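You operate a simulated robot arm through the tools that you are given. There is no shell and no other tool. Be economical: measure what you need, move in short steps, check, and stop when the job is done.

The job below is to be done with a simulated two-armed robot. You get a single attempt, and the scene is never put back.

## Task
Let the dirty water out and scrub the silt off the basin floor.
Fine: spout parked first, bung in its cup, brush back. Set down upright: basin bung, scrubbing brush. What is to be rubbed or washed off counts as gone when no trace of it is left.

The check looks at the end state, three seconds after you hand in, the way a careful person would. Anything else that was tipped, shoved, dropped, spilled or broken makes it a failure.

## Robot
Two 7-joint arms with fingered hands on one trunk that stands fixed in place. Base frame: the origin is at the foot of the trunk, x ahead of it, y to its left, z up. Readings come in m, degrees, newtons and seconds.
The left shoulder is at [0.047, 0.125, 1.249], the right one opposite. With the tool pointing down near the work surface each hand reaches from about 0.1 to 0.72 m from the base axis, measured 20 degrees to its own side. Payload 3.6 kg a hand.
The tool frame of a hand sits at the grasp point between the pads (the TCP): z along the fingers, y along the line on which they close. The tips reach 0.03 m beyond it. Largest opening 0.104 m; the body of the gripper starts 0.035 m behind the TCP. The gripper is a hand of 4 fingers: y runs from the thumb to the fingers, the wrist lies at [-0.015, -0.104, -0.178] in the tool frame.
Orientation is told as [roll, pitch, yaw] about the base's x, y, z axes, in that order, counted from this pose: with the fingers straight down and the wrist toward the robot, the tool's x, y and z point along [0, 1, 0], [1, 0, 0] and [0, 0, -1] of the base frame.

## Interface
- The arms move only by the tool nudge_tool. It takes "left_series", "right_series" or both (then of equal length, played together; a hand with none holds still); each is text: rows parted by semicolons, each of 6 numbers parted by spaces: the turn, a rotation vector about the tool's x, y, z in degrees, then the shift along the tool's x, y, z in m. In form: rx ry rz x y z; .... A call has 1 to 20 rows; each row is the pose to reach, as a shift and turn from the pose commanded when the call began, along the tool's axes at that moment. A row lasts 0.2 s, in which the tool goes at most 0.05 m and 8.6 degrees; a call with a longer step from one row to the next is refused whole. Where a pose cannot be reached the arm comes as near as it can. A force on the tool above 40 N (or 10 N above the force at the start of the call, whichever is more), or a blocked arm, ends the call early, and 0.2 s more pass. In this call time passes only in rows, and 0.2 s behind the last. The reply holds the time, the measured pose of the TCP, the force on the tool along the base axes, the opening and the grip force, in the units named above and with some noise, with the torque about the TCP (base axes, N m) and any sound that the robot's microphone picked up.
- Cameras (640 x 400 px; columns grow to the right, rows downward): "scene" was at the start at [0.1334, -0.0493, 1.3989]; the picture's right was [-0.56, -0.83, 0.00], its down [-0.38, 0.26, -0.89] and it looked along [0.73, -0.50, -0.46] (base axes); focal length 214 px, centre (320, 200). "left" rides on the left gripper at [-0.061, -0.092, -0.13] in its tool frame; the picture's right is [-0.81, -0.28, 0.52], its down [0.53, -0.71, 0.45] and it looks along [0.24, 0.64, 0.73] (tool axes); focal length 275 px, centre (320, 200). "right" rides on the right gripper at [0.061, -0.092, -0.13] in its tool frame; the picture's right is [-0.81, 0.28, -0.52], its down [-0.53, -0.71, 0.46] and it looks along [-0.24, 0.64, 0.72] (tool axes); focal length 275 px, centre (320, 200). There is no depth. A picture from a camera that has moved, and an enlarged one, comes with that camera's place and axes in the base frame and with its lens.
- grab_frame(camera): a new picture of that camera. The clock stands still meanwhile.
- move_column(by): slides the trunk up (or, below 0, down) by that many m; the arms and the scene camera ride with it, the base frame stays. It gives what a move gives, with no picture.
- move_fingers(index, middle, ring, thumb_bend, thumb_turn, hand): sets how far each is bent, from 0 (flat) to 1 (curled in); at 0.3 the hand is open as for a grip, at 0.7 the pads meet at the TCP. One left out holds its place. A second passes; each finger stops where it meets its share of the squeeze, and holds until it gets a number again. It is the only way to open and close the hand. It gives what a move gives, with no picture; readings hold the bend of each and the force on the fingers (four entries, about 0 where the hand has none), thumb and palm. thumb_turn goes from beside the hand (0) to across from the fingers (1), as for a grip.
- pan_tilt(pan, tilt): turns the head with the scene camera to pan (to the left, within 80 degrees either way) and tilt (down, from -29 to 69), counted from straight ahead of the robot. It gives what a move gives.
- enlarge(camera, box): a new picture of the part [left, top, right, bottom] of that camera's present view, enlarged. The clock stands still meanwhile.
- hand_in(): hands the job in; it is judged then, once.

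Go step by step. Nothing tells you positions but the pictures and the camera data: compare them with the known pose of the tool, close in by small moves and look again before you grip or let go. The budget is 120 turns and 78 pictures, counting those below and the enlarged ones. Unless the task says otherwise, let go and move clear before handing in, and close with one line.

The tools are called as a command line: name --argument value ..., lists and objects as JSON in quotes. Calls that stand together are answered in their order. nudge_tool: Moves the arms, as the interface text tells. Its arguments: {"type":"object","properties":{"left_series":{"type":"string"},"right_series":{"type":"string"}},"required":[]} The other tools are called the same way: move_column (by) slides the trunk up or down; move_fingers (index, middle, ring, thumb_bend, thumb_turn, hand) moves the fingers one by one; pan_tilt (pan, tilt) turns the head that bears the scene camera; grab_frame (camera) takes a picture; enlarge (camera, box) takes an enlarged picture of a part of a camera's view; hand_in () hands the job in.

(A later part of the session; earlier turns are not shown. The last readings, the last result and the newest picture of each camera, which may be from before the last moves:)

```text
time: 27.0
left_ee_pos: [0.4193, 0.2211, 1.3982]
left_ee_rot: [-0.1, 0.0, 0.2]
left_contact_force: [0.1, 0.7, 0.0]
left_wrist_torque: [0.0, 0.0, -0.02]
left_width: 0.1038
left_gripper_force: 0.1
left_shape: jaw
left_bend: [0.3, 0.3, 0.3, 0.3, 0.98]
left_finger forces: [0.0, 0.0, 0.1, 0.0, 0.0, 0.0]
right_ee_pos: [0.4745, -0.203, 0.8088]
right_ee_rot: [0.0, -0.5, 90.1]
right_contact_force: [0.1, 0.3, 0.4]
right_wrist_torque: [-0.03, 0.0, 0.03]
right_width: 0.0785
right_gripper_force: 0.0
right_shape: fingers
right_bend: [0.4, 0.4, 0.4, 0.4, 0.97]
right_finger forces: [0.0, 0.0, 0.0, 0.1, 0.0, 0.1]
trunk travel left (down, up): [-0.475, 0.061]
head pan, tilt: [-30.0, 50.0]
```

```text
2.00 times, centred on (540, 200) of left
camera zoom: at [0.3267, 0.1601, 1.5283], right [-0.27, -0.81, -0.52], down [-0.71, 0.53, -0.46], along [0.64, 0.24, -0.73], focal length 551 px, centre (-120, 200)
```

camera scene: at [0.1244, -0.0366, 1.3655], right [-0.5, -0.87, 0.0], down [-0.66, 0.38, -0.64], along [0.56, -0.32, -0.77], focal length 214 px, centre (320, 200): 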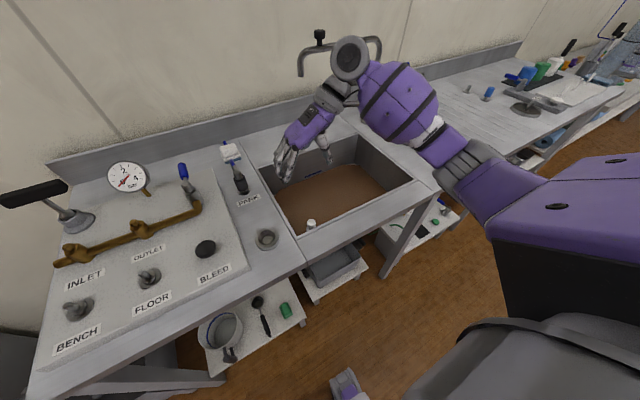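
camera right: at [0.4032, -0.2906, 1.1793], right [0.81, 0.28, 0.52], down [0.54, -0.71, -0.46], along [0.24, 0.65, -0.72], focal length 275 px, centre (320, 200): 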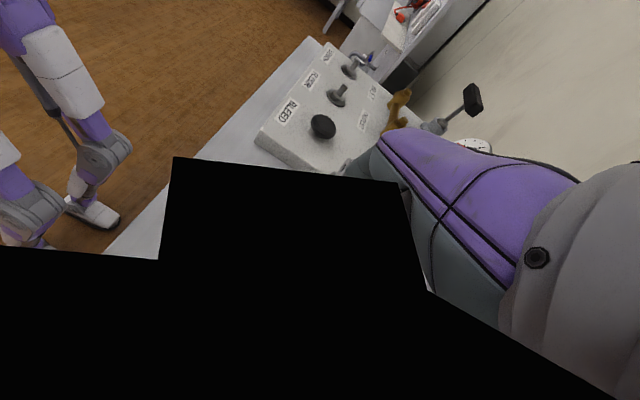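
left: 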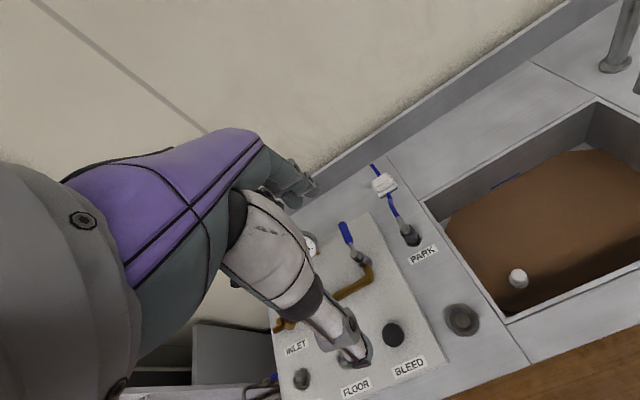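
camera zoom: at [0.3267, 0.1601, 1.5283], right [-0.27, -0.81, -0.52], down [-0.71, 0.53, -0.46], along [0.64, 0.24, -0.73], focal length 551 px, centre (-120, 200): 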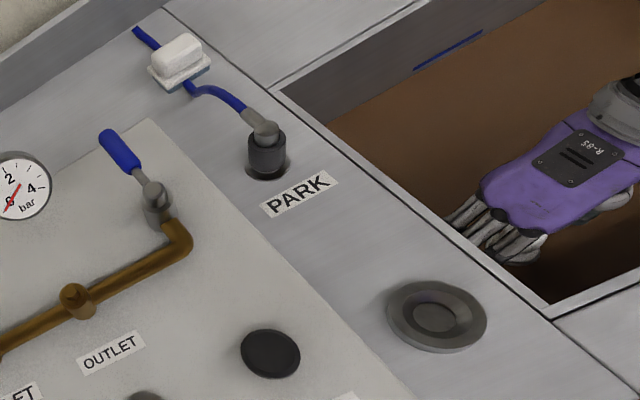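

The knob sits between thumb and fingers. I descend another 3 cm and look.

nudge_tool --right_series "0 0 0 0 -0.002 0.015; 0 0 0 0 -0.003 0.03"

enlarge --camera "scene" --box '[270, 180, 350, 250]'

```text
time: 27.6
left_ee_pos: [0.4193, 0.2216, 1.3975]
left_ee_rot: [-0.1, 0.0, 0.2]
left_contact_force: [0.1, 0.3, -0.7]
left_wrist_torque: [0.01, 0.01, -0.01]
left_width: 0.1037
left_gripper_force: 0.1
left_shape: jaw
left_bend: [0.3, 0.3, 0.3, 0.3, 0.98]
left_finger forces: [0.0, 0.1, 0.0, 0.1, 0.1, 0.0]
right_ee_pos: [0.4737, -0.2054, 0.7806]
right_ee_rot: [0.0, -0.5, 90.1]
right_contact_force: [-0.8, 0.4, -0.3]
right_wrist_torque: [0.01, 0.01, -0.01]
right_width: 0.0786
right_gripper_force: 0.0
right_shape: fingers
right_bend: [0.4, 0.4, 0.4, 0.4, 0.97]
right_finger forces: [0.0, 0.1, 0.0, 0.0, 0.1, 0.0]
trunk travel left (down, up): [-0.475, 0.061]
head pan, tilt: [-30.0, 50.0]
```

```text
5.71 times, centred on (310, 215) of scene
camera zoom: at [0.1245, -0.0365, 1.3655], right [-0.5, -0.87, 0.0], down [-0.66, 0.38, -0.64], along [0.56, -0.32, -0.77], focal length 1226 px, centre (377, 114)
```

zoom: 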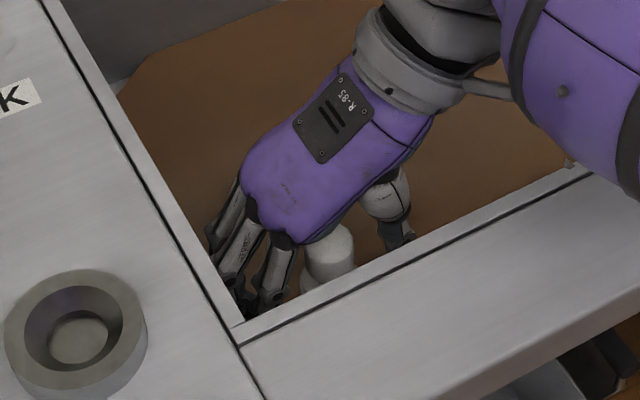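

move_fingers --hand "right" --index 0.7 --middle 0.7 --ring 0.7 --thumb_bend 0.7

enlarge --camera "scene" --box '[270, 180, 350, 250]'

```text
time: 28.6
left_ee_pos: [0.418, 0.221, 1.3976]
left_ee_rot: [-0.1, 0.0, 0.2]
left_contact_force: [0.6, 0.2, 0.5]
left_wrist_torque: [-0.03, -0.01, -0.01]
left_width: 0.1038
left_gripper_force: 0.1
left_shape: jaw
left_bend: [0.3, 0.3, 0.3, 0.3, 0.98]
left_finger forces: [0.0, 0.1, 0.0, 0.1, 0.0, 0.1]
right_ee_pos: [0.4743, -0.2052, 0.7814]
right_ee_rot: [0.0, -0.5, 90.1]
right_contact_force: [-0.1, -1.5, 4.3]
right_wrist_torque: [0.07, -0.07, 0.05]
right_width: 0.0115
right_gripper_force: 6.2
right_shape: fingers
right_bend: [0.69, 0.66, 0.7, 0.64, 0.97]
right_finger forces: [0.5, 5.5, 0.0, 0.1, 6.2, 0.0]
trunk travel left (down, up): [-0.475, 0.061]
head pan, tilt: [-30.0, 50.0]
```

```text
5.71 times, centred on (310, 215) of scene
camera zoom: at [0.1242, -0.0366, 1.3656], right [-0.5, -0.87, 0.0], down [-0.66, 0.38, -0.64], along [0.56, -0.32, -0.77], focal length 1226 px, centre (377, 114)
```

zoom: 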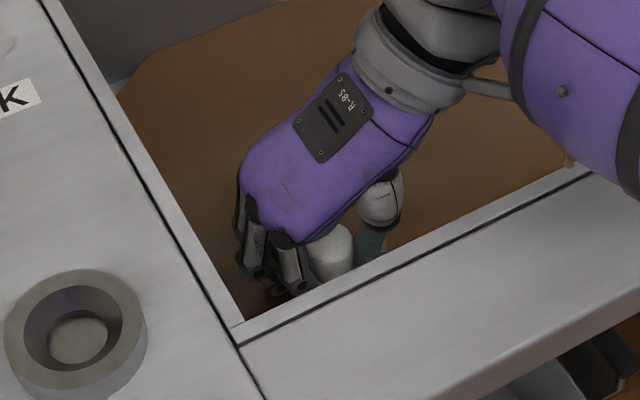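

The grip is too narrow (11 mm), so the fingers pinched only the far edge. The bung must be about 1.5 cm nearer in x; I'll reopen, shift and grip again.

move_fingers --hand "right" --index 0.4 --middle 0.4 --ring 0.4 --thumb_bend 0.4

nudge_tool --right_series "0 0 0 0.008 0 0; 0 0 0 0.017 0 0"

move_fingers --hand "right" --index 0.7 --middle 0.7 --ring 0.7 --thumb_bend 0.7

enlarge --camera "scene" --box '[270, 180, 350, 250]'

```text
time: 29.6
left_ee_pos: [0.4177, 0.2219, 1.3985]
left_ee_rot: [-0.1, 0.0, 0.2]
left_contact_force: [0.4, -0.6, 0.0]
left_wrist_torque: [0.0, 0.03, 0.01]
left_width: 0.1038
left_gripper_force: 0.0
left_shape: jaw
left_bend: [0.3, 0.3, 0.3, 0.3, 0.98]
left_finger forces: [0.1, 0.1, 0.0, 0.1, 0.0, 0.0]
right_ee_pos: [0.4732, -0.2051, 0.7817]
right_ee_rot: [0.0, -0.6, 90.1]
right_contact_force: [0.3, -1.2, -0.1]
right_wrist_torque: [-0.03, -0.01, -0.02]
right_width: 0.0775
right_gripper_force: 0.1
right_shape: fingers
right_bend: [0.4, 0.4, 0.4, 0.4, 0.97]
right_finger forces: [0.1, 0.1, 0.0, 0.1, 0.1, 0.0]
trunk travel left (down, up): [-0.475, 0.061]
head pan, tilt: [-30.0, 50.0]
```

```text
time: 30.2
left_ee_pos: [0.4176, 0.2205, 1.3972]
left_ee_rot: [-0.1, -0.1, 0.2]
left_contact_force: [0.0, -0.1, -0.5]
left_wrist_torque: [0.0, 0.01, 0.01]
left_width: 0.1037
left_gripper_force: 0.2
left_shape: jaw
left_bend: [0.3, 0.3, 0.3, 0.3, 0.98]
left_finger forces: [0.0, 0.0, 0.0, 0.0, 0.0, 0.0]
right_ee_pos: [0.4575, -0.2048, 0.7803]
right_ee_rot: [-0.1, -0.5, 90.1]
right_contact_force: [0.7, 0.6, 0.3]
right_wrist_torque: [0.02, 0.01, 0.0]
right_width: 0.0776
right_gripper_force: 0.0
right_shape: fingers
right_bend: [0.4, 0.4, 0.4, 0.4, 0.97]
right_finger forces: [0.1, 0.1, 0.0, 0.0, 0.0, 0.0]
trunk travel left (down, up): [-0.475, 0.061]
head pan, tilt: [-30.0, 50.0]
```

```text
time: 31.2
left_ee_pos: [0.4176, 0.2205, 1.3987]
left_ee_rot: [-0.1, 0.0, 0.3]
left_contact_force: [-1.3, 0.9, -0.2]
left_wrist_torque: [-0.03, 0.02, 0.02]
left_width: 0.1035
left_gripper_force: 0.1
left_shape: jaw
left_bend: [0.3, 0.3, 0.3, 0.3, 0.98]
left_finger forces: [0.0, 0.1, 0.0, 0.0, 0.1, 0.0]
right_ee_pos: [0.4578, -0.2033, 0.7799]
right_ee_rot: [0.0, -0.6, 90.2]
right_contact_force: [-1.1, 3.9, 0.4]
right_wrist_torque: [0.12, 0.04, 0.08]
right_width: 0.0017
right_gripper_force: 2.3
right_shape: fingers
right_bend: [0.7, 0.67, 0.69, 0.7, 0.97]
right_finger forces: [0.1, 3.6, 1.4, 0.0, 0.0, 0.1]
trunk travel left (down, up): [-0.475, 0.061]
head pan, tilt: [-30.0, 50.0]
```

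```text
5.71 times, centred on (310, 215) of scene
camera zoom: at [0.1244, -0.0361, 1.3655], right [-0.5, -0.87, 0.0], down [-0.66, 0.38, -0.64], along [0.56, -0.32, -0.77], focal length 1226 px, centre (377, 114)
```

zoom: 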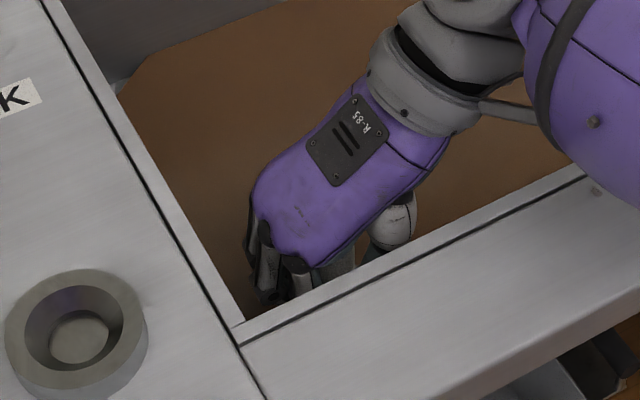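

The fingers missed again: middle and ring press something while the thumb is free. I'll open, rise and look at the bung.

move_fingers --hand "right" --index 0.35 --middle 0.35 --ring 0.35 --thumb_bend 0.35

nudge_tool --right_series "0 0 0 0 0 -0.04; 0 0 0 0 0 -0.08; 0 0 0 0 -0.03 -0.12; 0 0 0 0 -0.07 -0.14; 0 0 0 0 -0.11 -0.14"

enlarge --camera "scene" --box '[270, 180, 350, 250]'

enlarge --camera "left" --box '[500, 150, 640, 270]'

```text
time: 32.2
left_ee_pos: [0.4178, 0.221, 1.3977]
left_ee_rot: [-0.1, -0.1, 0.3]
left_contact_force: [-0.4, 0.7, -1.2]
left_wrist_torque: [0.0, 0.01, -0.03]
left_width: 0.1036
left_gripper_force: 0.1
left_shape: jaw
left_bend: [0.3, 0.3, 0.3, 0.3, 0.98]
left_finger forces: [0.0, 0.1, 0.1, 0.0, 0.1, 0.1]
right_ee_pos: [0.4576, -0.205, 0.7802]
right_ee_rot: [0.0, -0.4, 90.2]
right_contact_force: [0.2, 0.1, -0.2]
right_wrist_torque: [0.01, 0.0, 0.01]
right_width: 0.0902
right_gripper_force: 0.1
right_shape: fingers
right_bend: [0.35, 0.35, 0.35, 0.35, 0.97]
right_finger forces: [0.0, 0.0, 0.0, 0.0, 0.0, 0.0]
trunk travel left (down, up): [-0.475, 0.061]
head pan, tilt: [-30.0, 50.0]
```

```text
time: 33.4
left_ee_pos: [0.4174, 0.2213, 1.3983]
left_ee_rot: [-0.1, -0.1, 0.1]
left_contact_force: [0.0, -0.2, -0.4]
left_wrist_torque: [0.02, -0.01, -0.01]
left_width: 0.1038
left_gripper_force: 0.0
left_shape: jaw
left_bend: [0.3, 0.3, 0.3, 0.3, 0.98]
left_finger forces: [0.1, 0.0, 0.0, 0.0, 0.1, 0.1]
right_ee_pos: [0.457, -0.3189, 0.921]
right_ee_rot: [-0.1, -0.7, 90.1]
right_contact_force: [0.2, -0.2, -1.1]
right_wrist_torque: [-0.01, 0.02, 0.0]
right_width: 0.0901
right_gripper_force: 0.1
right_shape: fingers
right_bend: [0.35, 0.35, 0.35, 0.35, 0.97]
right_finger forces: [0.1, 0.0, 0.0, 0.1, 0.0, 0.0]
trunk travel left (down, up): [-0.475, 0.061]
head pan, tilt: [-30.0, 50.0]
```

```text
5.71 times, centred on (310, 215) of scene
camera zoom: at [0.1245, -0.0371, 1.3654], right [-0.5, -0.87, 0.0], down [-0.66, 0.38, -0.64], along [0.56, -0.32, -0.77], focal length 1226 px, centre (377, 114)
```

zoom: 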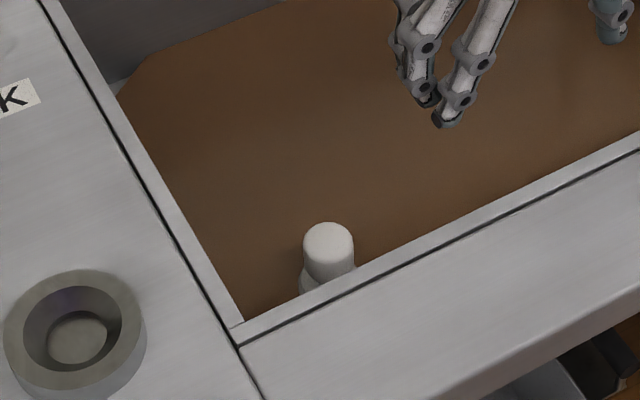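

```text
3.33 times, centred on (570, 210) of left
camera zoom: at [0.3268, 0.1595, 1.5283], right [-0.27, -0.81, -0.52], down [-0.71, 0.53, -0.46], along [0.64, 0.24, -0.73], focal length 918 px, centre (-513, 167)
```

zoom: 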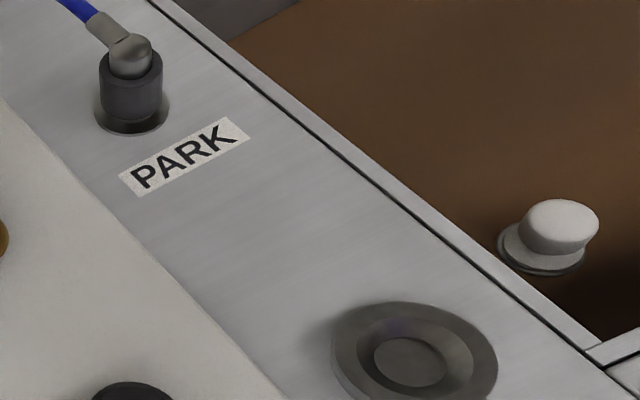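

The bung is still upright at (0.479,−0.208), top z≈0.782, so my grip was too high and slipped off the rounded top. I'll go again, deeper.

nudge_tool --right_series "0 0 0 -0.007 0.04 0; 0 0 0 -0.014 0.08 0; 0 0 0 -0.022 0.112 0.02; 0 0 0 -0.022 0.112 0.065; 0 0 0 -0.022 0.112 0.11; 0 0 0 -0.022 0.112 0.14; 0 0 0 -0.022 0.112 0.148; 0 0 0 -0.022 0.112 0.156; 0 0 0 -0.022 0.112 0.162"

```text
time: 35.4
left_ee_pos: [0.4163, 0.2223, 1.399]
left_ee_rot: [-0.1, -0.1, 0.2]
left_contact_force: [-0.7, 0.1, -0.1]
left_wrist_torque: [0.03, 0.02, 0.01]
left_width: 0.1037
left_gripper_force: 0.1
left_shape: jaw
left_bend: [0.3, 0.3, 0.3, 0.3, 0.98]
left_finger forces: [0.0, 0.0, 0.0, 0.1, 0.1, 0.1]
right_ee_pos: [0.4797, -0.202, 0.7615]
right_ee_rot: [-0.2, -0.6, 90.0]
right_contact_force: [0.1, -1.0, 5.8]
right_wrist_torque: [0.34, -0.05, 0.01]
right_width: 0.0904
right_gripper_force: 3.5
right_shape: fingers
right_bend: [0.35, 0.35, 0.35, 0.35, 0.97]
right_finger forces: [0.1, 6.5, 0.0, 0.0, 0.1, 0.0]
trunk travel left (down, up): [-0.475, 0.061]
head pan, tilt: [-30.0, 50.0]
```

nudge_tool --right_series "0 0 0 0 -0.004 -0.004"

move_fingers --hand "right" --index 0.7 --middle 0.7 --ring 0.7 --thumb_bend 0.7

```text
time: 35.8
left_ee_pos: [0.4167, 0.2214, 1.3981]
left_ee_rot: [0.0, 0.1, 0.3]
left_contact_force: [0.0, 0.2, -0.3]
left_wrist_torque: [0.01, -0.02, 0.03]
left_width: 0.1039
left_gripper_force: 0.0
left_shape: jaw
left_bend: [0.3, 0.3, 0.3, 0.3, 0.98]
left_finger forces: [0.0, 0.0, 0.0, 0.0, 0.0, 0.0]
right_ee_pos: [0.4794, -0.2054, 0.7633]
right_ee_rot: [-0.1, -0.4, 90.1]
right_contact_force: [0.5, 0.0, 0.3]
right_wrist_torque: [0.0, 0.01, -0.03]
right_width: 0.0907
right_gripper_force: 0.1
right_shape: fingers
right_bend: [0.35, 0.35, 0.35, 0.35, 0.97]
right_finger forces: [0.1, 0.0, 0.0, 0.1, 0.0, 0.0]
trunk travel left (down, up): [-0.475, 0.061]
head pan, tilt: [-30.0, 50.0]
```

```text
time: 36.8
left_ee_pos: [0.4182, 0.2213, 1.3975]
left_ee_rot: [0.0, 0.0, 0.2]
left_contact_force: [-0.3, -0.5, 0.2]
left_wrist_torque: [0.02, 0.0, 0.02]
left_width: 0.1035
left_gripper_force: 0.0
left_shape: jaw
left_bend: [0.3, 0.3, 0.3, 0.3, 0.98]
left_finger forces: [0.0, 0.0, 0.0, 0.1, 0.0, 0.1]
right_ee_pos: [0.4798, -0.2065, 0.7652]
right_ee_rot: [0.0, -0.6, 90.1]
right_contact_force: [0.9, 1.6, 4.8]
right_wrist_torque: [0.06, -0.08, 0.06]
right_width: 0.0345
right_gripper_force: 13.4
right_shape: fingers
right_bend: [0.6, 0.62, 0.7, 0.57, 0.97]
right_finger forces: [6.8, 8.2, 0.0, 0.0, 12.1, 0.0]
trunk travel left (down, up): [-0.475, 0.061]
head pan, tilt: [-30.0, 50.0]
```

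A solid 34 mm grip. I pull the bung straight up slowly.

nudge_tool --right_series "0 0 0 0 0 -0.005; 0 0 0 0 0 -0.01; 0 0 0 0 0 -0.02; 0 0 0 0 0 -0.04; 0 0 0 0 0 -0.07; 0 0 0 0 0 -0.11; 0 0 0 0 0 -0.15; 0 0 0 0 0 -0.19"

enlarge --camera "scene" --box '[230, 130, 430, 260]'

grab_frame --camera "left"

```text
time: 38.6
left_ee_pos: [0.4168, 0.2214, 1.3978]
left_ee_rot: [-0.1, -0.1, 0.3]
left_contact_force: [0.0, 0.6, -0.2]
left_wrist_torque: [0.03, -0.01, 0.01]
left_width: 0.1037
left_gripper_force: 0.0
left_shape: jaw
left_bend: [0.3, 0.3, 0.3, 0.3, 0.98]
left_finger forces: [0.1, 0.0, 0.1, 0.0, 0.1, 0.0]
right_ee_pos: [0.4772, -0.2068, 0.9562]
right_ee_rot: [0.0, -0.6, 90.1]
right_contact_force: [-0.3, 0.1, -0.3]
right_wrist_torque: [-0.04, 0.02, 0.01]
right_width: 0.0141
right_gripper_force: 5.8
right_shape: fingers
right_bend: [0.66, 0.68, 0.7, 0.65, 0.96]
right_finger forces: [3.1, 3.4, 0.0, 0.0, 5.2, 0.0]
trunk travel left (down, up): [-0.475, 0.061]
head pan, tilt: [-30.0, 50.0]
```

```text
3.08 times, centred on (330, 195) of scene
camera zoom: at [0.1243, -0.0365, 1.3655], right [-0.5, -0.87, 0.0], down [-0.66, 0.38, -0.64], along [0.56, -0.32, -0.77], focal length 660 px, centre (289, 215)
```

zoom: 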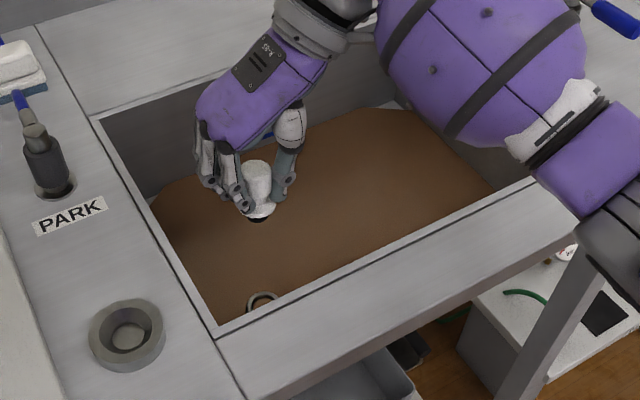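

```text
38 pictures are left
camera left: at [0.3265, 0.1603, 1.5284], right [-0.27, -0.81, -0.52], down [-0.71, 0.53, -0.46], along [0.64, 0.24, -0.73], focal length 275 px, centre (320, 200)
```

left: 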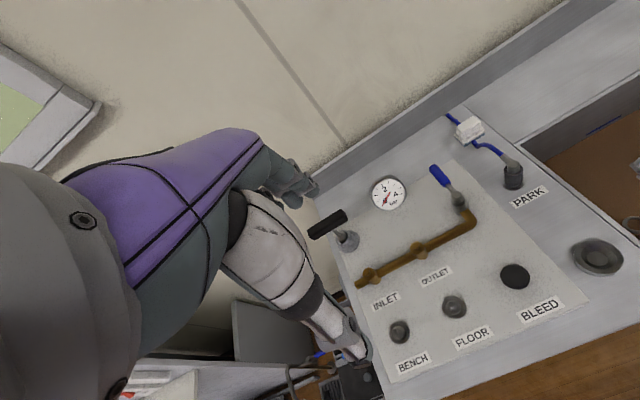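

The bung is out, held upright. I'll raise it and carry it over the cup at about (0.429,−0.057), then check alignment.

nudge_tool --right_series "0 0 0 0 0 -0.03; 0 0 0 0.012 0.04 -0.04; 0 0 0 0.024 0.08 -0.04; 0 0 0 0.036 0.115 -0.04; 0 0 0 0.048 0.15 -0.04"

enlarge --camera "scene" --box '[220, 170, 340, 270]'

enlarge --camera "left" --box '[500, 150, 640, 290]'

```text
time: 39.8
left_ee_pos: [0.4191, 0.2212, 1.397]
left_ee_rot: [-0.2, 0.0, 0.3]
left_contact_force: [1.1, 0.1, -1.2]
left_wrist_torque: [-0.02, -0.02, -0.03]
left_width: 0.1037
left_gripper_force: 0.0
left_shape: jaw
left_bend: [0.3, 0.3, 0.3, 0.3, 0.98]
left_finger forces: [0.1, 0.0, 0.0, 0.0, 0.0, 0.1]
right_ee_pos: [0.4306, -0.0576, 0.9952]
right_ee_rot: [0.0, -0.5, 90.0]
right_contact_force: [0.2, 0.2, -0.1]
right_wrist_torque: [-0.02, -0.02, 0.02]
right_width: 0.0144
right_gripper_force: 5.5
right_shape: fingers
right_bend: [0.66, 0.68, 0.7, 0.65, 0.96]
right_finger forces: [3.0, 3.4, 0.0, 0.0, 5.0, 0.0]
trunk travel left (down, up): [-0.475, 0.061]
head pan, tilt: [-30.0, 50.0]
```

```text
4.00 times, centred on (280, 220) of scene
camera zoom: at [0.1244, -0.036, 1.3655], right [-0.5, -0.87, 0.0], down [-0.66, 0.38, -0.64], along [0.56, -0.32, -0.77], focal length 858 px, centre (480, 120)
```

zoom: 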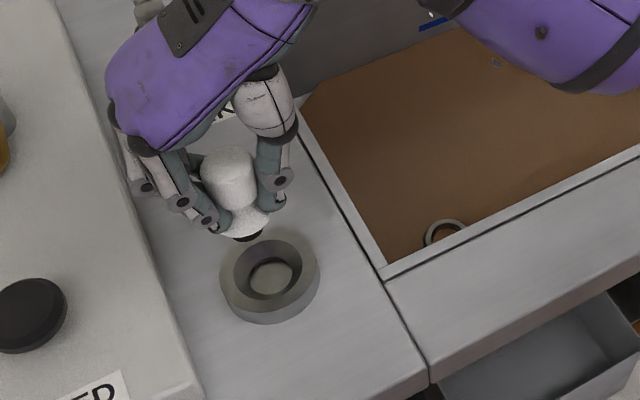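

```text
2.86 times, centred on (570, 220) of left
camera zoom: at [0.3267, 0.1608, 1.5283], right [-0.27, -0.81, -0.52], down [-0.71, 0.53, -0.46], along [0.64, 0.24, -0.73], focal length 786 px, centre (-394, 143)
```

zoom: 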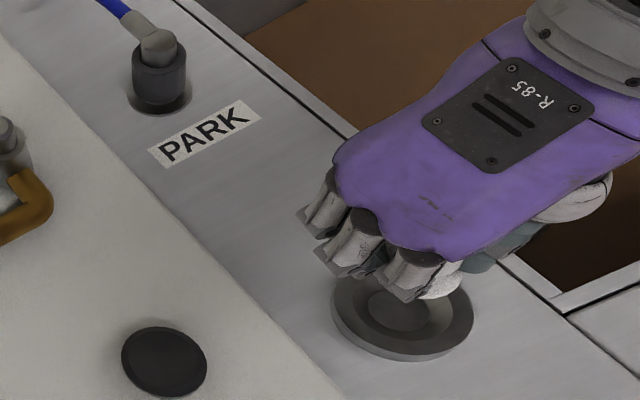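

The bung is hanging over the cup, close to centred. I'll shift a few millimetres toward −y and lower gradually.

nudge_tool --right_series "0 0 0 0.002 -0.004 0.015; 0 0 0 0.002 -0.004 0.03; 0 0 0 0.002 -0.004 0.04"

enlarge --camera "scene" --box '[220, 170, 340, 270]'

```text
time: 40.6
left_ee_pos: [0.4171, 0.2202, 1.3976]
left_ee_rot: [-0.1, -0.1, 0.1]
left_contact_force: [-1.1, 0.1, 0.7]
left_wrist_torque: [-0.03, -0.02, 0.0]
left_width: 0.1037
left_gripper_force: 0.1
left_shape: jaw
left_bend: [0.3, 0.3, 0.3, 0.3, 0.98]
left_finger forces: [0.0, 0.0, 0.0, 0.1, 0.1, 0.1]
right_ee_pos: [0.4279, -0.0609, 0.9555]
right_ee_rot: [0.0, -0.5, 90.1]
right_contact_force: [0.3, 1.2, 0.2]
right_wrist_torque: [-0.02, 0.0, -0.01]
right_width: 0.014
right_gripper_force: 6.0
right_shape: fingers
right_bend: [0.66, 0.68, 0.7, 0.65, 0.96]
right_finger forces: [2.9, 3.6, 0.0, 0.1, 5.0, 0.0]
trunk travel left (down, up): [-0.475, 0.061]
head pan, tilt: [-30.0, 50.0]
```

```text
4.00 times, centred on (280, 220) of scene
camera zoom: at [0.1244, -0.0366, 1.3655], right [-0.5, -0.87, 0.0], down [-0.66, 0.38, -0.64], along [0.56, -0.32, -0.77], focal length 858 px, centre (480, 120)
```

zoom: 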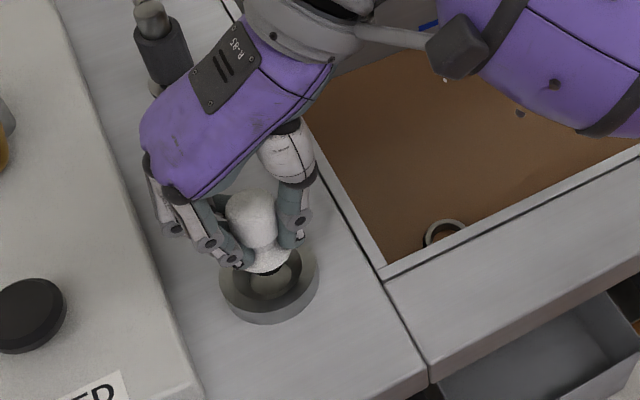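

nudge_tool --right_series "0 0 0 0 0.002 0.008; 0 0 0 0 0.002 0.016; 0 0 0 0 0.002 0.022; 0 0 0 0 0.002 0.027; 0 0 0 0 0.002 0.032"

enlarge --camera "scene" --box '[220, 170, 340, 270]'

```text
time: 41.8
left_ee_pos: [0.4172, 0.2214, 1.3974]
left_ee_rot: [-0.1, 0.1, 0.3]
left_contact_force: [0.2, -0.5, 0.0]
left_wrist_torque: [0.05, 0.01, -0.01]
left_width: 0.1036
left_gripper_force: 0.0
left_shape: jaw
left_bend: [0.3, 0.3, 0.3, 0.3, 0.98]
left_finger forces: [0.1, 0.0, 0.0, 0.0, 0.0, 0.0]
right_ee_pos: [0.4299, -0.0566, 0.9329]
right_ee_rot: [-0.6, -1.6, 90.2]
right_contact_force: [-6.7, -1.3, 25.4]
right_wrist_torque: [-0.02, 0.07, 0.03]
right_width: 0.0128
right_gripper_force: 17.8
right_shape: fingers
right_bend: [0.68, 0.71, 0.7, 0.66, 0.95]
right_finger forces: [2.7, 15.4, 0.0, 0.1, 16.7, 0.0]
trunk travel left (down, up): [-0.475, 0.061]
head pan, tilt: [-30.0, 50.0]
stopped in row 5 (right hand): the force on the tool passed its limit at 44 N (the readings are from after the stop); the commanded pose is now the measured one
```

```text
4.00 times, centred on (280, 220) of scene
camera zoom: at [0.1232, -0.037, 1.3656], right [-0.5, -0.87, 0.0], down [-0.66, 0.38, -0.64], along [0.56, -0.32, -0.77], focal length 858 px, centre (480, 120)
```

zoom: 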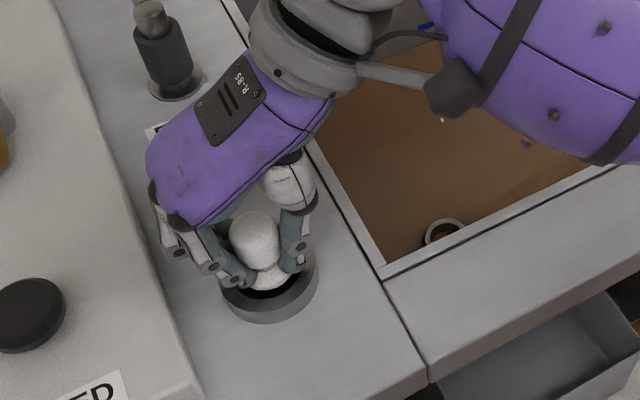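

nudge_tool --right_series "0 0 0 0 0 -0.002"

move_fingers --hand "right" --index 0.5 --middle 0.5 --ring 0.5 --thumb_bend 0.5

enlarge --camera "scene" --box '[220, 170, 340, 270]'

```text
time: 42.2
left_ee_pos: [0.4171, 0.2223, 1.3985]
left_ee_rot: [-0.2, 0.1, 0.2]
left_contact_force: [-0.1, -0.2, -0.8]
left_wrist_torque: [0.0, 0.01, -0.04]
left_width: 0.1037
left_gripper_force: 0.0
left_shape: jaw
left_bend: [0.3, 0.3, 0.3, 0.3, 0.98]
left_finger forces: [0.0, 0.2, 0.0, 0.1, 0.0, 0.0]
right_ee_pos: [0.4289, -0.056, 0.9332]
right_ee_rot: [-0.6, -1.4, 90.2]
right_contact_force: [-2.6, 1.9, 23.6]
right_wrist_torque: [0.1, -0.03, 0.05]
right_width: 0.0129
right_gripper_force: 16.9
right_shape: fingers
right_bend: [0.68, 0.71, 0.7, 0.66, 0.95]
right_finger forces: [3.3, 18.2, 0.1, 0.0, 13.1, 0.0]
trunk travel left (down, up): [-0.475, 0.061]
head pan, tilt: [-30.0, 50.0]
```

```text
time: 43.2
left_ee_pos: [0.418, 0.2228, 1.3973]
left_ee_rot: [-0.1, 0.0, 0.2]
left_contact_force: [-0.1, 0.4, 0.0]
left_wrist_torque: [-0.03, 0.01, -0.03]
left_width: 0.1038
left_gripper_force: 0.1
left_shape: jaw
left_bend: [0.3, 0.3, 0.3, 0.3, 0.98]
left_finger forces: [0.0, 0.0, 0.0, 0.0, 0.0, 0.0]
right_ee_pos: [0.4305, -0.0574, 0.9294]
right_ee_rot: [-0.4, -1.0, 90.2]
right_contact_force: [0.4, 0.7, -0.5]
right_wrist_torque: [-0.02, -0.02, -0.01]
right_width: 0.0519
right_gripper_force: 0.0
right_shape: fingers
right_bend: [0.5, 0.5, 0.5, 0.5, 0.97]
right_finger forces: [0.0, 0.0, 0.0, 0.1, 0.0, 0.1]
trunk travel left (down, up): [-0.475, 0.061]
head pan, tilt: [-30.0, 50.0]
```

```text
4.00 times, centred on (280, 220) of scene
camera zoom: at [0.1244, -0.0365, 1.3655], right [-0.5, -0.87, 0.0], down [-0.66, 0.38, -0.64], along [0.56, -0.32, -0.77], focal length 858 px, centre (480, 120)
```

zoom: 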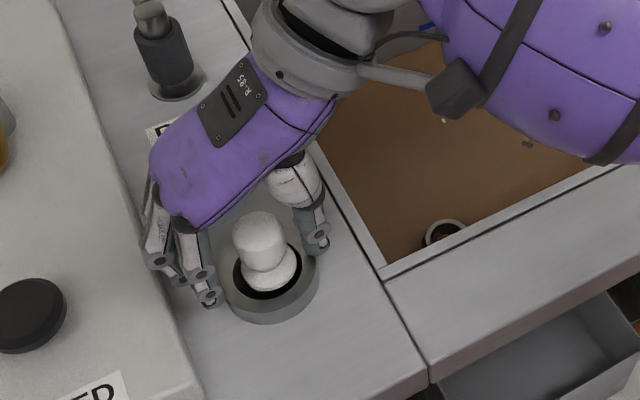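

The bung stands in its cup. I open wider, rise, back away and view the basin.

move_fingers --hand "right" --index 0.4 --middle 0.4 --ring 0.4 --thumb_bend 0.4

nudge_tool --right_series "0 0 0 0 0 -0.04; 0 0 0 0 0 -0.08; 0 0 0 0 0 -0.12; 0 0 0 0 0 -0.16; 0 0 0 0 0 -0.2; 0 0 0 0 -0.04 -0.22; 0 0 8 0 -0.08 -0.24; 0 0 16 0.03 -0.11 -0.25; 0 0 24 0.06 -0.14 -0.26; 0 0 32 0.09 -0.17 -0.27; 0 0 40 0.12 -0.2 -0.27; 0 0 48 0.15 -0.23 -0.27; 0 0 56 0.18 -0.26 -0.27; 0 0 64 0.2 -0.29 -0.27; 0 0 72 0.22 -0.32 -0.27; 0 0 80 0.23 -0.35 -0.27; 0 0 88 0.24 -0.38 -0.27"

grab_frame --camera "scene"

```text
time: 44.2
left_ee_pos: [0.4179, 0.2214, 1.3973]
left_ee_rot: [-0.2, 0.0, 0.3]
left_contact_force: [-0.3, -0.4, -0.2]
left_wrist_torque: [0.0, 0.03, 0.01]
left_width: 0.1038
left_gripper_force: 0.1
left_shape: jaw
left_bend: [0.3, 0.3, 0.3, 0.3, 0.98]
left_finger forces: [0.0, 0.1, 0.1, 0.0, 0.1, 0.0]
right_ee_pos: [0.4309, -0.0591, 0.9307]
right_ee_rot: [-0.4, -1.1, 90.2]
right_contact_force: [-0.9, 0.1, -0.4]
right_wrist_torque: [0.01, 0.02, 0.03]
right_width: 0.0773
right_gripper_force: 0.0
right_shape: fingers
right_bend: [0.4, 0.4, 0.4, 0.4, 0.97]
right_finger forces: [0.1, 0.1, 0.0, 0.0, 0.0, 0.0]
trunk travel left (down, up): [-0.475, 0.061]
head pan, tilt: [-30.0, 50.0]
```

```text
time: 47.8
left_ee_pos: [0.4178, 0.2214, 1.3981]
left_ee_rot: [-0.1, 0.1, 0.1]
left_contact_force: [-1.0, -0.1, -0.3]
left_wrist_torque: [0.03, 0.0, 0.0]
left_width: 0.1037
left_gripper_force: 0.1
left_shape: jaw
left_bend: [0.3, 0.3, 0.3, 0.3, 0.98]
left_finger forces: [0.0, 0.1, 0.0, 0.0, 0.0, 0.0]
right_ee_pos: [0.188, -0.4451, 1.1904]
right_ee_rot: [1.1, -0.6, 2.1]
right_contact_force: [-0.3, 0.2, -0.1]
right_wrist_torque: [-0.01, 0.0, 0.02]
right_width: 0.0779
right_gripper_force: 0.0
right_shape: fingers
right_bend: [0.4, 0.4, 0.4, 0.4, 0.97]
right_finger forces: [0.0, 0.0, 0.1, 0.0, 0.0, 0.0]
trunk travel left (down, up): [-0.475, 0.061]
head pan, tilt: [-30.0, 50.0]
```

```text
32 pictures are left
camera scene: at [0.1238, -0.0367, 1.3656], right [-0.5, -0.87, 0.0], down [-0.66, 0.38, -0.64], along [0.56, -0.32, -0.77], focal length 214 px, centre (320, 200)
```

scene: 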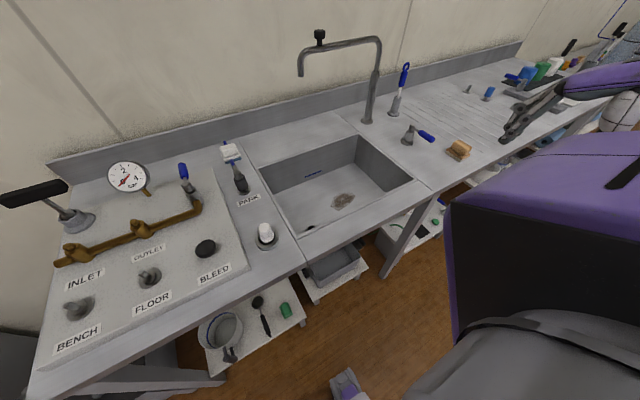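

The water has drained, leaving a small silt patch mid-floor; the bung stands in its cup. I'll look closer at the silt and at the wooden brush.

enlarge --camera "scene" --box '[240, 130, 400, 260]'

enlarge --camera "scene" --box '[390, 110, 490, 180]'

```text
3.08 times, centred on (320, 195) of scene
camera zoom: at [0.1238, -0.0367, 1.3656], right [-0.5, -0.87, 0.0], down [-0.66, 0.38, -0.64], along [0.56, -0.32, -0.77], focal length 660 px, centre (320, 215)
```

zoom: 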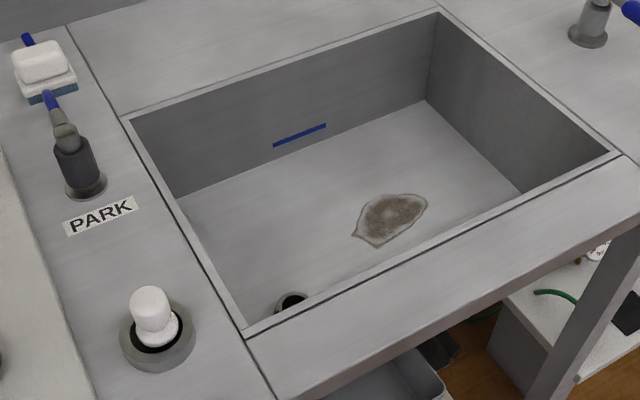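

```text
5.71 times, centred on (440, 145) of scene
camera zoom: at [0.1238, -0.0367, 1.3656], right [-0.5, -0.87, 0.0], down [-0.66, 0.38, -0.64], along [0.56, -0.32, -0.77], focal length 1226 px, centre (-366, 514)
```

zoom: 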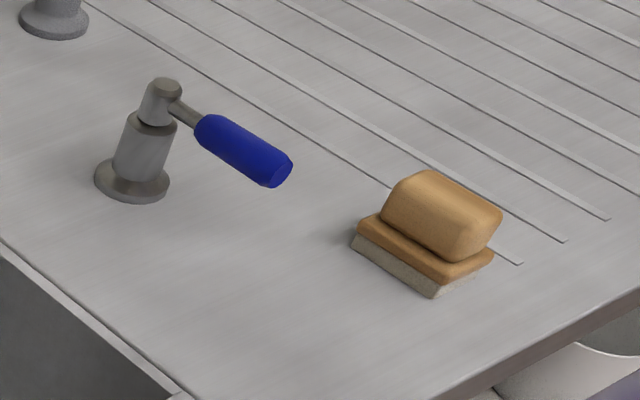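

The wooden bristled block at about (0.41,−0.76) is the scrubbing brush; it lies at the edge of reach. I'll lower the trunk a bit, yaw the right hand outward and hover over it.

move_column --by -0.1

nudge_tool --right_series "0 0 8.5 -0.033 0.021 0; 0 0 17 -0.066 0.042 0; 0 0 25.5 -0.099 0.063 0; 0 0 34 -0.132 0.084 0; 0 0 42.5 -0.165 0.105 0; 0 0 51 -0.198 0.126 0; 0 0 59.5 -0.231 0.147 0; 0 0 68 -0.264 0.168 0; 0 0 76 -0.29 0.19 0"

grab_frame --camera "right"

pan_tilt --pan -55 --tilt 35

grab_frame --camera "scene"

```text
time: 49.1
left_ee_pos: [0.417, 0.2205, 1.2995]
left_ee_rot: [-0.2, 0.0, 0.3]
left_contact_force: [0.3, -0.1, -0.3]
left_wrist_torque: [0.0, 0.02, 0.01]
left_width: 0.1036
left_gripper_force: 0.1
left_shape: jaw
left_bend: [0.3, 0.3, 0.3, 0.3, 0.98]
left_finger forces: [0.0, 0.0, 0.0, 0.0, 0.0, 0.0]
right_ee_pos: [0.1905, -0.4444, 1.0923]
right_ee_rot: [1.2, -0.5, 2.1]
right_contact_force: [0.8, -0.2, 1.0]
right_wrist_torque: [0.04, 0.04, -0.02]
right_width: 0.0777
right_gripper_force: 0.0
right_shape: fingers
right_bend: [0.4, 0.4, 0.4, 0.4, 0.97]
right_finger forces: [0.0, 0.1, 0.1, 0.0, 0.0, 0.1]
trunk travel left (down, up): [-0.375, 0.161]
head pan, tilt: [-30.0, 50.0]
```

```text
time: 51.1
left_ee_pos: [0.418, 0.222, 1.2976]
left_ee_rot: [-0.1, 0.1, 0.2]
left_contact_force: [0.5, 0.1, 0.0]
left_wrist_torque: [-0.02, 0.02, 0.0]
left_width: 0.1034
left_gripper_force: 0.0
left_shape: jaw
left_bend: [0.3, 0.3, 0.3, 0.3, 0.98]
left_finger forces: [0.0, 0.0, 0.1, 0.0, 0.0, 0.0]
right_ee_pos: [0.3916, -0.725, 1.0883]
right_ee_rot: [0.6, 0.9, -74.0]
right_contact_force: [0.4, -0.5, -0.6]
right_wrist_torque: [0.0, 0.03, 0.03]
right_width: 0.0776
right_gripper_force: 0.1
right_shape: fingers
right_bend: [0.4, 0.4, 0.4, 0.4, 0.97]
right_finger forces: [0.0, 0.0, 0.0, 0.1, 0.0, 0.1]
trunk travel left (down, up): [-0.375, 0.161]
head pan, tilt: [-30.0, 50.0]
```

```text
29 pictures are left
camera right: at [0.4232, -0.6206, 1.2194], right [-0.71, -0.5, 0.5], down [-0.71, 0.55, -0.45], along [-0.05, -0.67, -0.74], focal length 275 px, centre (320, 200)
```

right: 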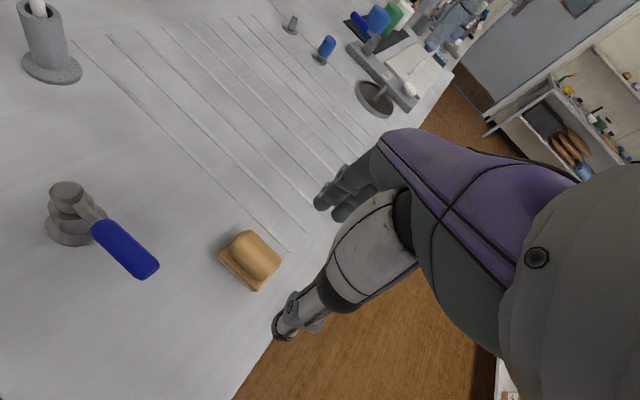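

```text
time: 52.0
left_ee_pos: [0.4192, 0.2219, 1.2971]
left_ee_rot: [-0.1, 0.0, 0.2]
left_contact_force: [0.2, 0.4, -0.5]
left_wrist_torque: [0.02, -0.02, 0.0]
left_width: 0.1035
left_gripper_force: 0.0
left_shape: jaw
left_bend: [0.3, 0.3, 0.3, 0.3, 0.98]
left_finger forces: [0.1, 0.1, 0.0, 0.0, 0.0, 0.0]
right_ee_pos: [0.3905, -0.7234, 1.0869]
right_ee_rot: [0.6, 1.0, -73.8]
right_contact_force: [0.1, -0.1, -0.4]
right_wrist_torque: [0.0, 0.03, -0.03]
right_width: 0.0778
right_gripper_force: 0.0
right_shape: fingers
right_bend: [0.4, 0.4, 0.4, 0.4, 0.97]
right_finger forces: [0.0, 0.0, 0.0, 0.0, 0.0, 0.1]
trunk travel left (down, up): [-0.375, 0.161]
head pan, tilt: [-55.0, 35.0]
```

```text
28 pictures are left
camera scene: at [0.1491, -0.0701, 1.2758], right [-0.82, -0.57, 0.0], down [-0.33, 0.47, -0.82], along [0.47, -0.67, -0.57], focal length 214 px, centre (320, 200)
```

scene: 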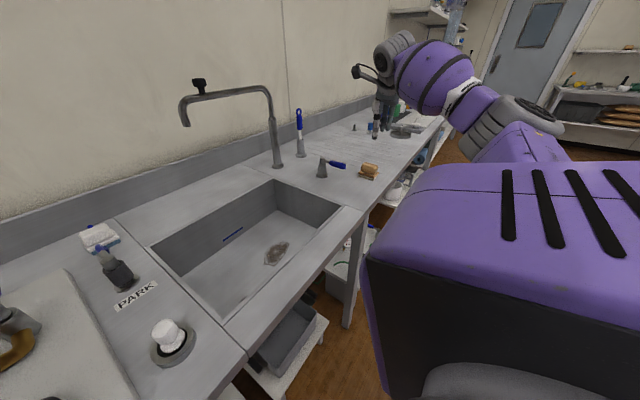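

I now place the brush at (0.412,−0.767), about 6×5 cm, with its handle block along x. I'll tilt the hand 12° outward to gain reach and come down to a pre-grasp.

move_fingers --hand "right" --index 0.33 --middle 0.33 --ring 0.33 --thumb_bend 0.33

nudge_tool --right_series "-4 0 0 0.003 0.016 0.03; -8 0 0 0.006 0.032 0.06; -12 0 0 0.008 0.048 0.085; -12 0 0 0.008 0.048 0.11"

grab_frame --camera "right"

enlarge --camera "scene" --box '[310, 90, 430, 200]'

```text
time: 53.0
left_ee_pos: [0.4176, 0.221, 1.2983]
left_ee_rot: [-0.1, 0.0, 0.2]
left_contact_force: [-0.1, 0.2, 0.7]
left_wrist_torque: [-0.02, 0.03, -0.01]
left_width: 0.1037
left_gripper_force: 0.1
left_shape: jaw
left_bend: [0.3, 0.3, 0.3, 0.3, 0.98]
left_finger forces: [0.1, 0.1, 0.1, 0.0, 0.0, 0.1]
right_ee_pos: [0.3918, -0.7249, 1.0874]
right_ee_rot: [0.7, 1.0, -73.9]
right_contact_force: [-0.2, -0.2, -0.3]
right_wrist_torque: [0.03, 0.0, -0.02]
right_width: 0.0954
right_gripper_force: 0.1
right_shape: fingers
right_bend: [0.33, 0.33, 0.33, 0.33, 0.97]
right_finger forces: [0.0, 0.0, 0.0, 0.0, 0.0, 0.0]
trunk travel left (down, up): [-0.375, 0.161]
head pan, tilt: [-55.0, 35.0]
```

```text
time: 54.0
left_ee_pos: [0.418, 0.2204, 1.2977]
left_ee_rot: [-0.1, 0.0, 0.2]
left_contact_force: [0.6, 0.6, 0.6]
left_wrist_torque: [-0.02, -0.02, -0.02]
left_width: 0.1038
left_gripper_force: 0.1
left_shape: jaw
left_bend: [0.3, 0.3, 0.3, 0.3, 0.98]
left_finger forces: [0.0, 0.0, 0.1, 0.0, 0.0, 0.0]
right_ee_pos: [0.4129, -0.7688, 0.9758]
right_ee_rot: [0.9, -11.1, -73.9]
right_contact_force: [-0.7, -0.6, -0.6]
right_wrist_torque: [-0.03, -0.01, 0.01]
right_width: 0.0956
right_gripper_force: 0.0
right_shape: fingers
right_bend: [0.33, 0.33, 0.33, 0.33, 0.97]
right_finger forces: [0.1, 0.0, 0.0, 0.0, 0.0, 0.1]
trunk travel left (down, up): [-0.375, 0.161]
head pan, tilt: [-55.0, 35.0]
```

```text
27 pictures are left
camera right: at [0.4371, -0.6405, 1.0856], right [-0.74, -0.39, 0.55], down [-0.67, 0.44, -0.59], along [-0.01, -0.81, -0.59], focal length 275 px, centre (320, 200)
```

right: 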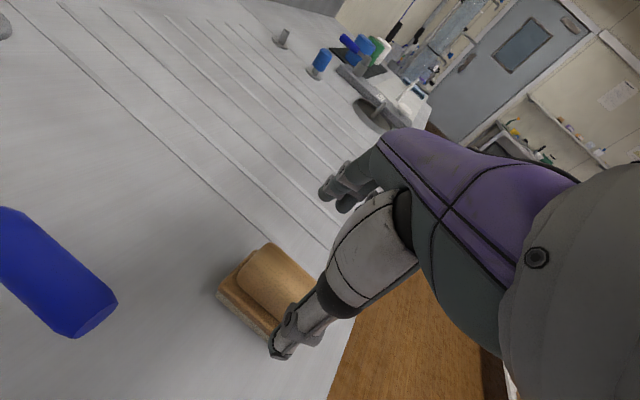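

```text
3.64 times, centred on (370, 145) of scene
camera zoom: at [0.149, -0.0703, 1.2759], right [-0.82, -0.57, 0.0], down [-0.33, 0.47, -0.82], along [0.47, -0.67, -0.57], focal length 780 px, centre (138, 400)
```

zoom: 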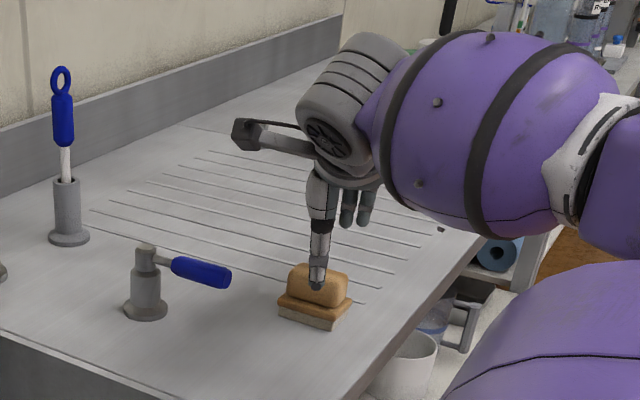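

The hand straddles the brush. I descend about 4.5 cm and close.

nudge_tool --right_series "0 0 0 0.002 -0.004 0.015; 0 0 0 0.004 -0.008 0.03; 0 0 0 0.005 -0.01 0.037; 0 0 0 0.005 -0.012 0.044"

move_fingers --hand "right" --index 0.7 --middle 0.7 --ring 0.7 --thumb_bend 0.7

enlarge --camera "scene" --box '[310, 90, 430, 200]'

```text
time: 55.0
left_ee_pos: [0.417, 0.2218, 1.2987]
left_ee_rot: [0.0, 0.0, 0.2]
left_contact_force: [0.6, -0.3, -0.2]
left_wrist_torque: [0.0, -0.03, -0.05]
left_width: 0.1036
left_gripper_force: 0.0
left_shape: jaw
left_bend: [0.3, 0.3, 0.3, 0.3, 0.98]
left_finger forces: [0.0, 0.0, 0.0, 0.1, 0.0, 0.0]
right_ee_pos: [0.4165, -0.7653, 0.9303]
right_ee_rot: [0.8, -11.0, -73.9]
right_contact_force: [0.2, -0.9, 0.3]
right_wrist_torque: [0.0, -0.03, 0.01]
right_width: 0.0953
right_gripper_force: 0.1
right_shape: fingers
right_bend: [0.33, 0.33, 0.33, 0.33, 0.97]
right_finger forces: [0.0, 0.0, 0.0, 0.0, 0.1, 0.0]
trunk travel left (down, up): [-0.375, 0.161]
head pan, tilt: [-55.0, 35.0]
```

```text
time: 56.0
left_ee_pos: [0.4179, 0.2206, 1.2974]
left_ee_rot: [-0.2, 0.1, 0.2]
left_contact_force: [0.2, -0.5, 0.5]
left_wrist_torque: [-0.01, 0.02, -0.01]
left_width: 0.1037
left_gripper_force: 0.0
left_shape: jaw
left_bend: [0.3, 0.3, 0.3, 0.3, 0.98]
left_finger forces: [0.0, 0.1, 0.0, 0.1, 0.0, 0.0]
right_ee_pos: [0.4174, -0.7645, 0.9309]
right_ee_rot: [0.8, -11.2, -74.0]
right_contact_force: [-0.1, -2.4, 4.7]
right_wrist_torque: [-0.01, 0.07, 0.04]
right_width: 0.0357
right_gripper_force: 18.4
right_shape: fingers
right_bend: [0.6, 0.63, 0.67, 0.56, 0.96]
right_finger forces: [8.1, 12.9, 2.2, 0.0, 13.7, 0.0]
trunk travel left (down, up): [-0.375, 0.161]
head pan, tilt: [-55.0, 35.0]
```

```text
3.64 times, centred on (370, 145) of scene
camera zoom: at [0.1487, -0.07, 1.2759], right [-0.82, -0.57, 0.0], down [-0.33, 0.47, -0.82], along [0.47, -0.67, -0.57], focal length 780 px, centre (138, 400)
```

zoom: 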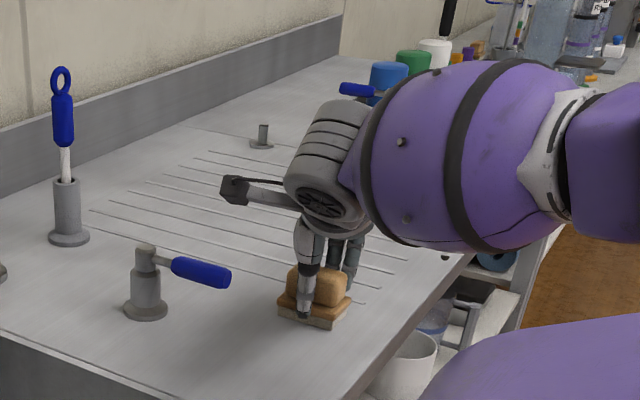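

A good 36 mm grip on the handle block. I lift, and raise the trunk back up.

nudge_tool --right_series "0 0 0 0 0.004 -0.019; 0 0 0 0 0.0104 -0.049"

move_column --by 0.1

enlarge --camera "scene" --box '[310, 90, 430, 200]'

```text
time: 56.6
left_ee_pos: [0.4177, 0.2213, 1.2979]
left_ee_rot: [-0.1, 0.0, 0.2]
left_contact_force: [-1.3, -1.1, 0.3]
left_wrist_torque: [0.02, 0.01, -0.01]
left_width: 0.1038
left_gripper_force: 0.0
left_shape: jaw
left_bend: [0.3, 0.3, 0.3, 0.3, 0.98]
left_finger forces: [0.0, 0.0, 0.0, 0.0, 0.0, 0.0]
right_ee_pos: [0.415, -0.7657, 0.9829]
right_ee_rot: [0.7, -11.0, -74.0]
right_contact_force: [0.5, 0.2, -0.2]
right_wrist_torque: [-0.01, 0.0, -0.01]
right_width: 0.0358
right_gripper_force: 15.4
right_shape: fingers
right_bend: [0.6, 0.64, 0.68, 0.56, 0.95]
right_finger forces: [7.5, 7.9, 1.5, 0.0, 13.9, 0.1]
trunk travel left (down, up): [-0.375, 0.161]
head pan, tilt: [-55.0, 35.0]
```

```text
time: 58.0
left_ee_pos: [0.4195, 0.2211, 1.3975]
left_ee_rot: [-0.1, 0.1, 0.2]
left_contact_force: [0.8, 0.7, 0.0]
left_wrist_torque: [-0.03, -0.01, 0.03]
left_width: 0.1039
left_gripper_force: 0.0
left_shape: jaw
left_bend: [0.3, 0.3, 0.3, 0.3, 0.98]
left_finger forces: [0.1, 0.1, 0.0, 0.1, 0.1, 0.1]
right_ee_pos: [0.4172, -0.764, 1.0801]
right_ee_rot: [0.7, -11.0, -74.1]
right_contact_force: [-0.1, 0.3, -1.2]
right_wrist_torque: [-0.02, 0.0, -0.01]
right_width: 0.0355
right_gripper_force: 14.4
right_shape: fingers
right_bend: [0.6, 0.64, 0.68, 0.56, 0.95]
right_finger forces: [7.3, 7.3, 1.4, 0.0, 13.9, 0.0]
trunk travel left (down, up): [-0.475, 0.061]
head pan, tilt: [-55.0, 35.0]
```

```text
3.64 times, centred on (370, 145) of scene
camera zoom: at [0.1087, -0.0704, 1.3871], right [-0.82, -0.57, 0.0], down [-0.33, 0.47, -0.82], along [0.47, -0.67, -0.57], focal length 780 px, centre (138, 400)
```

zoom: 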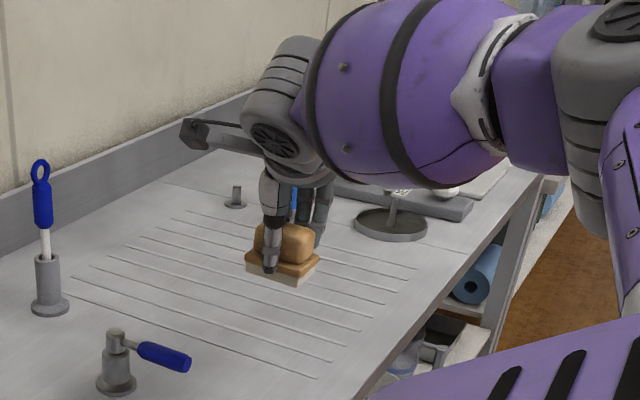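

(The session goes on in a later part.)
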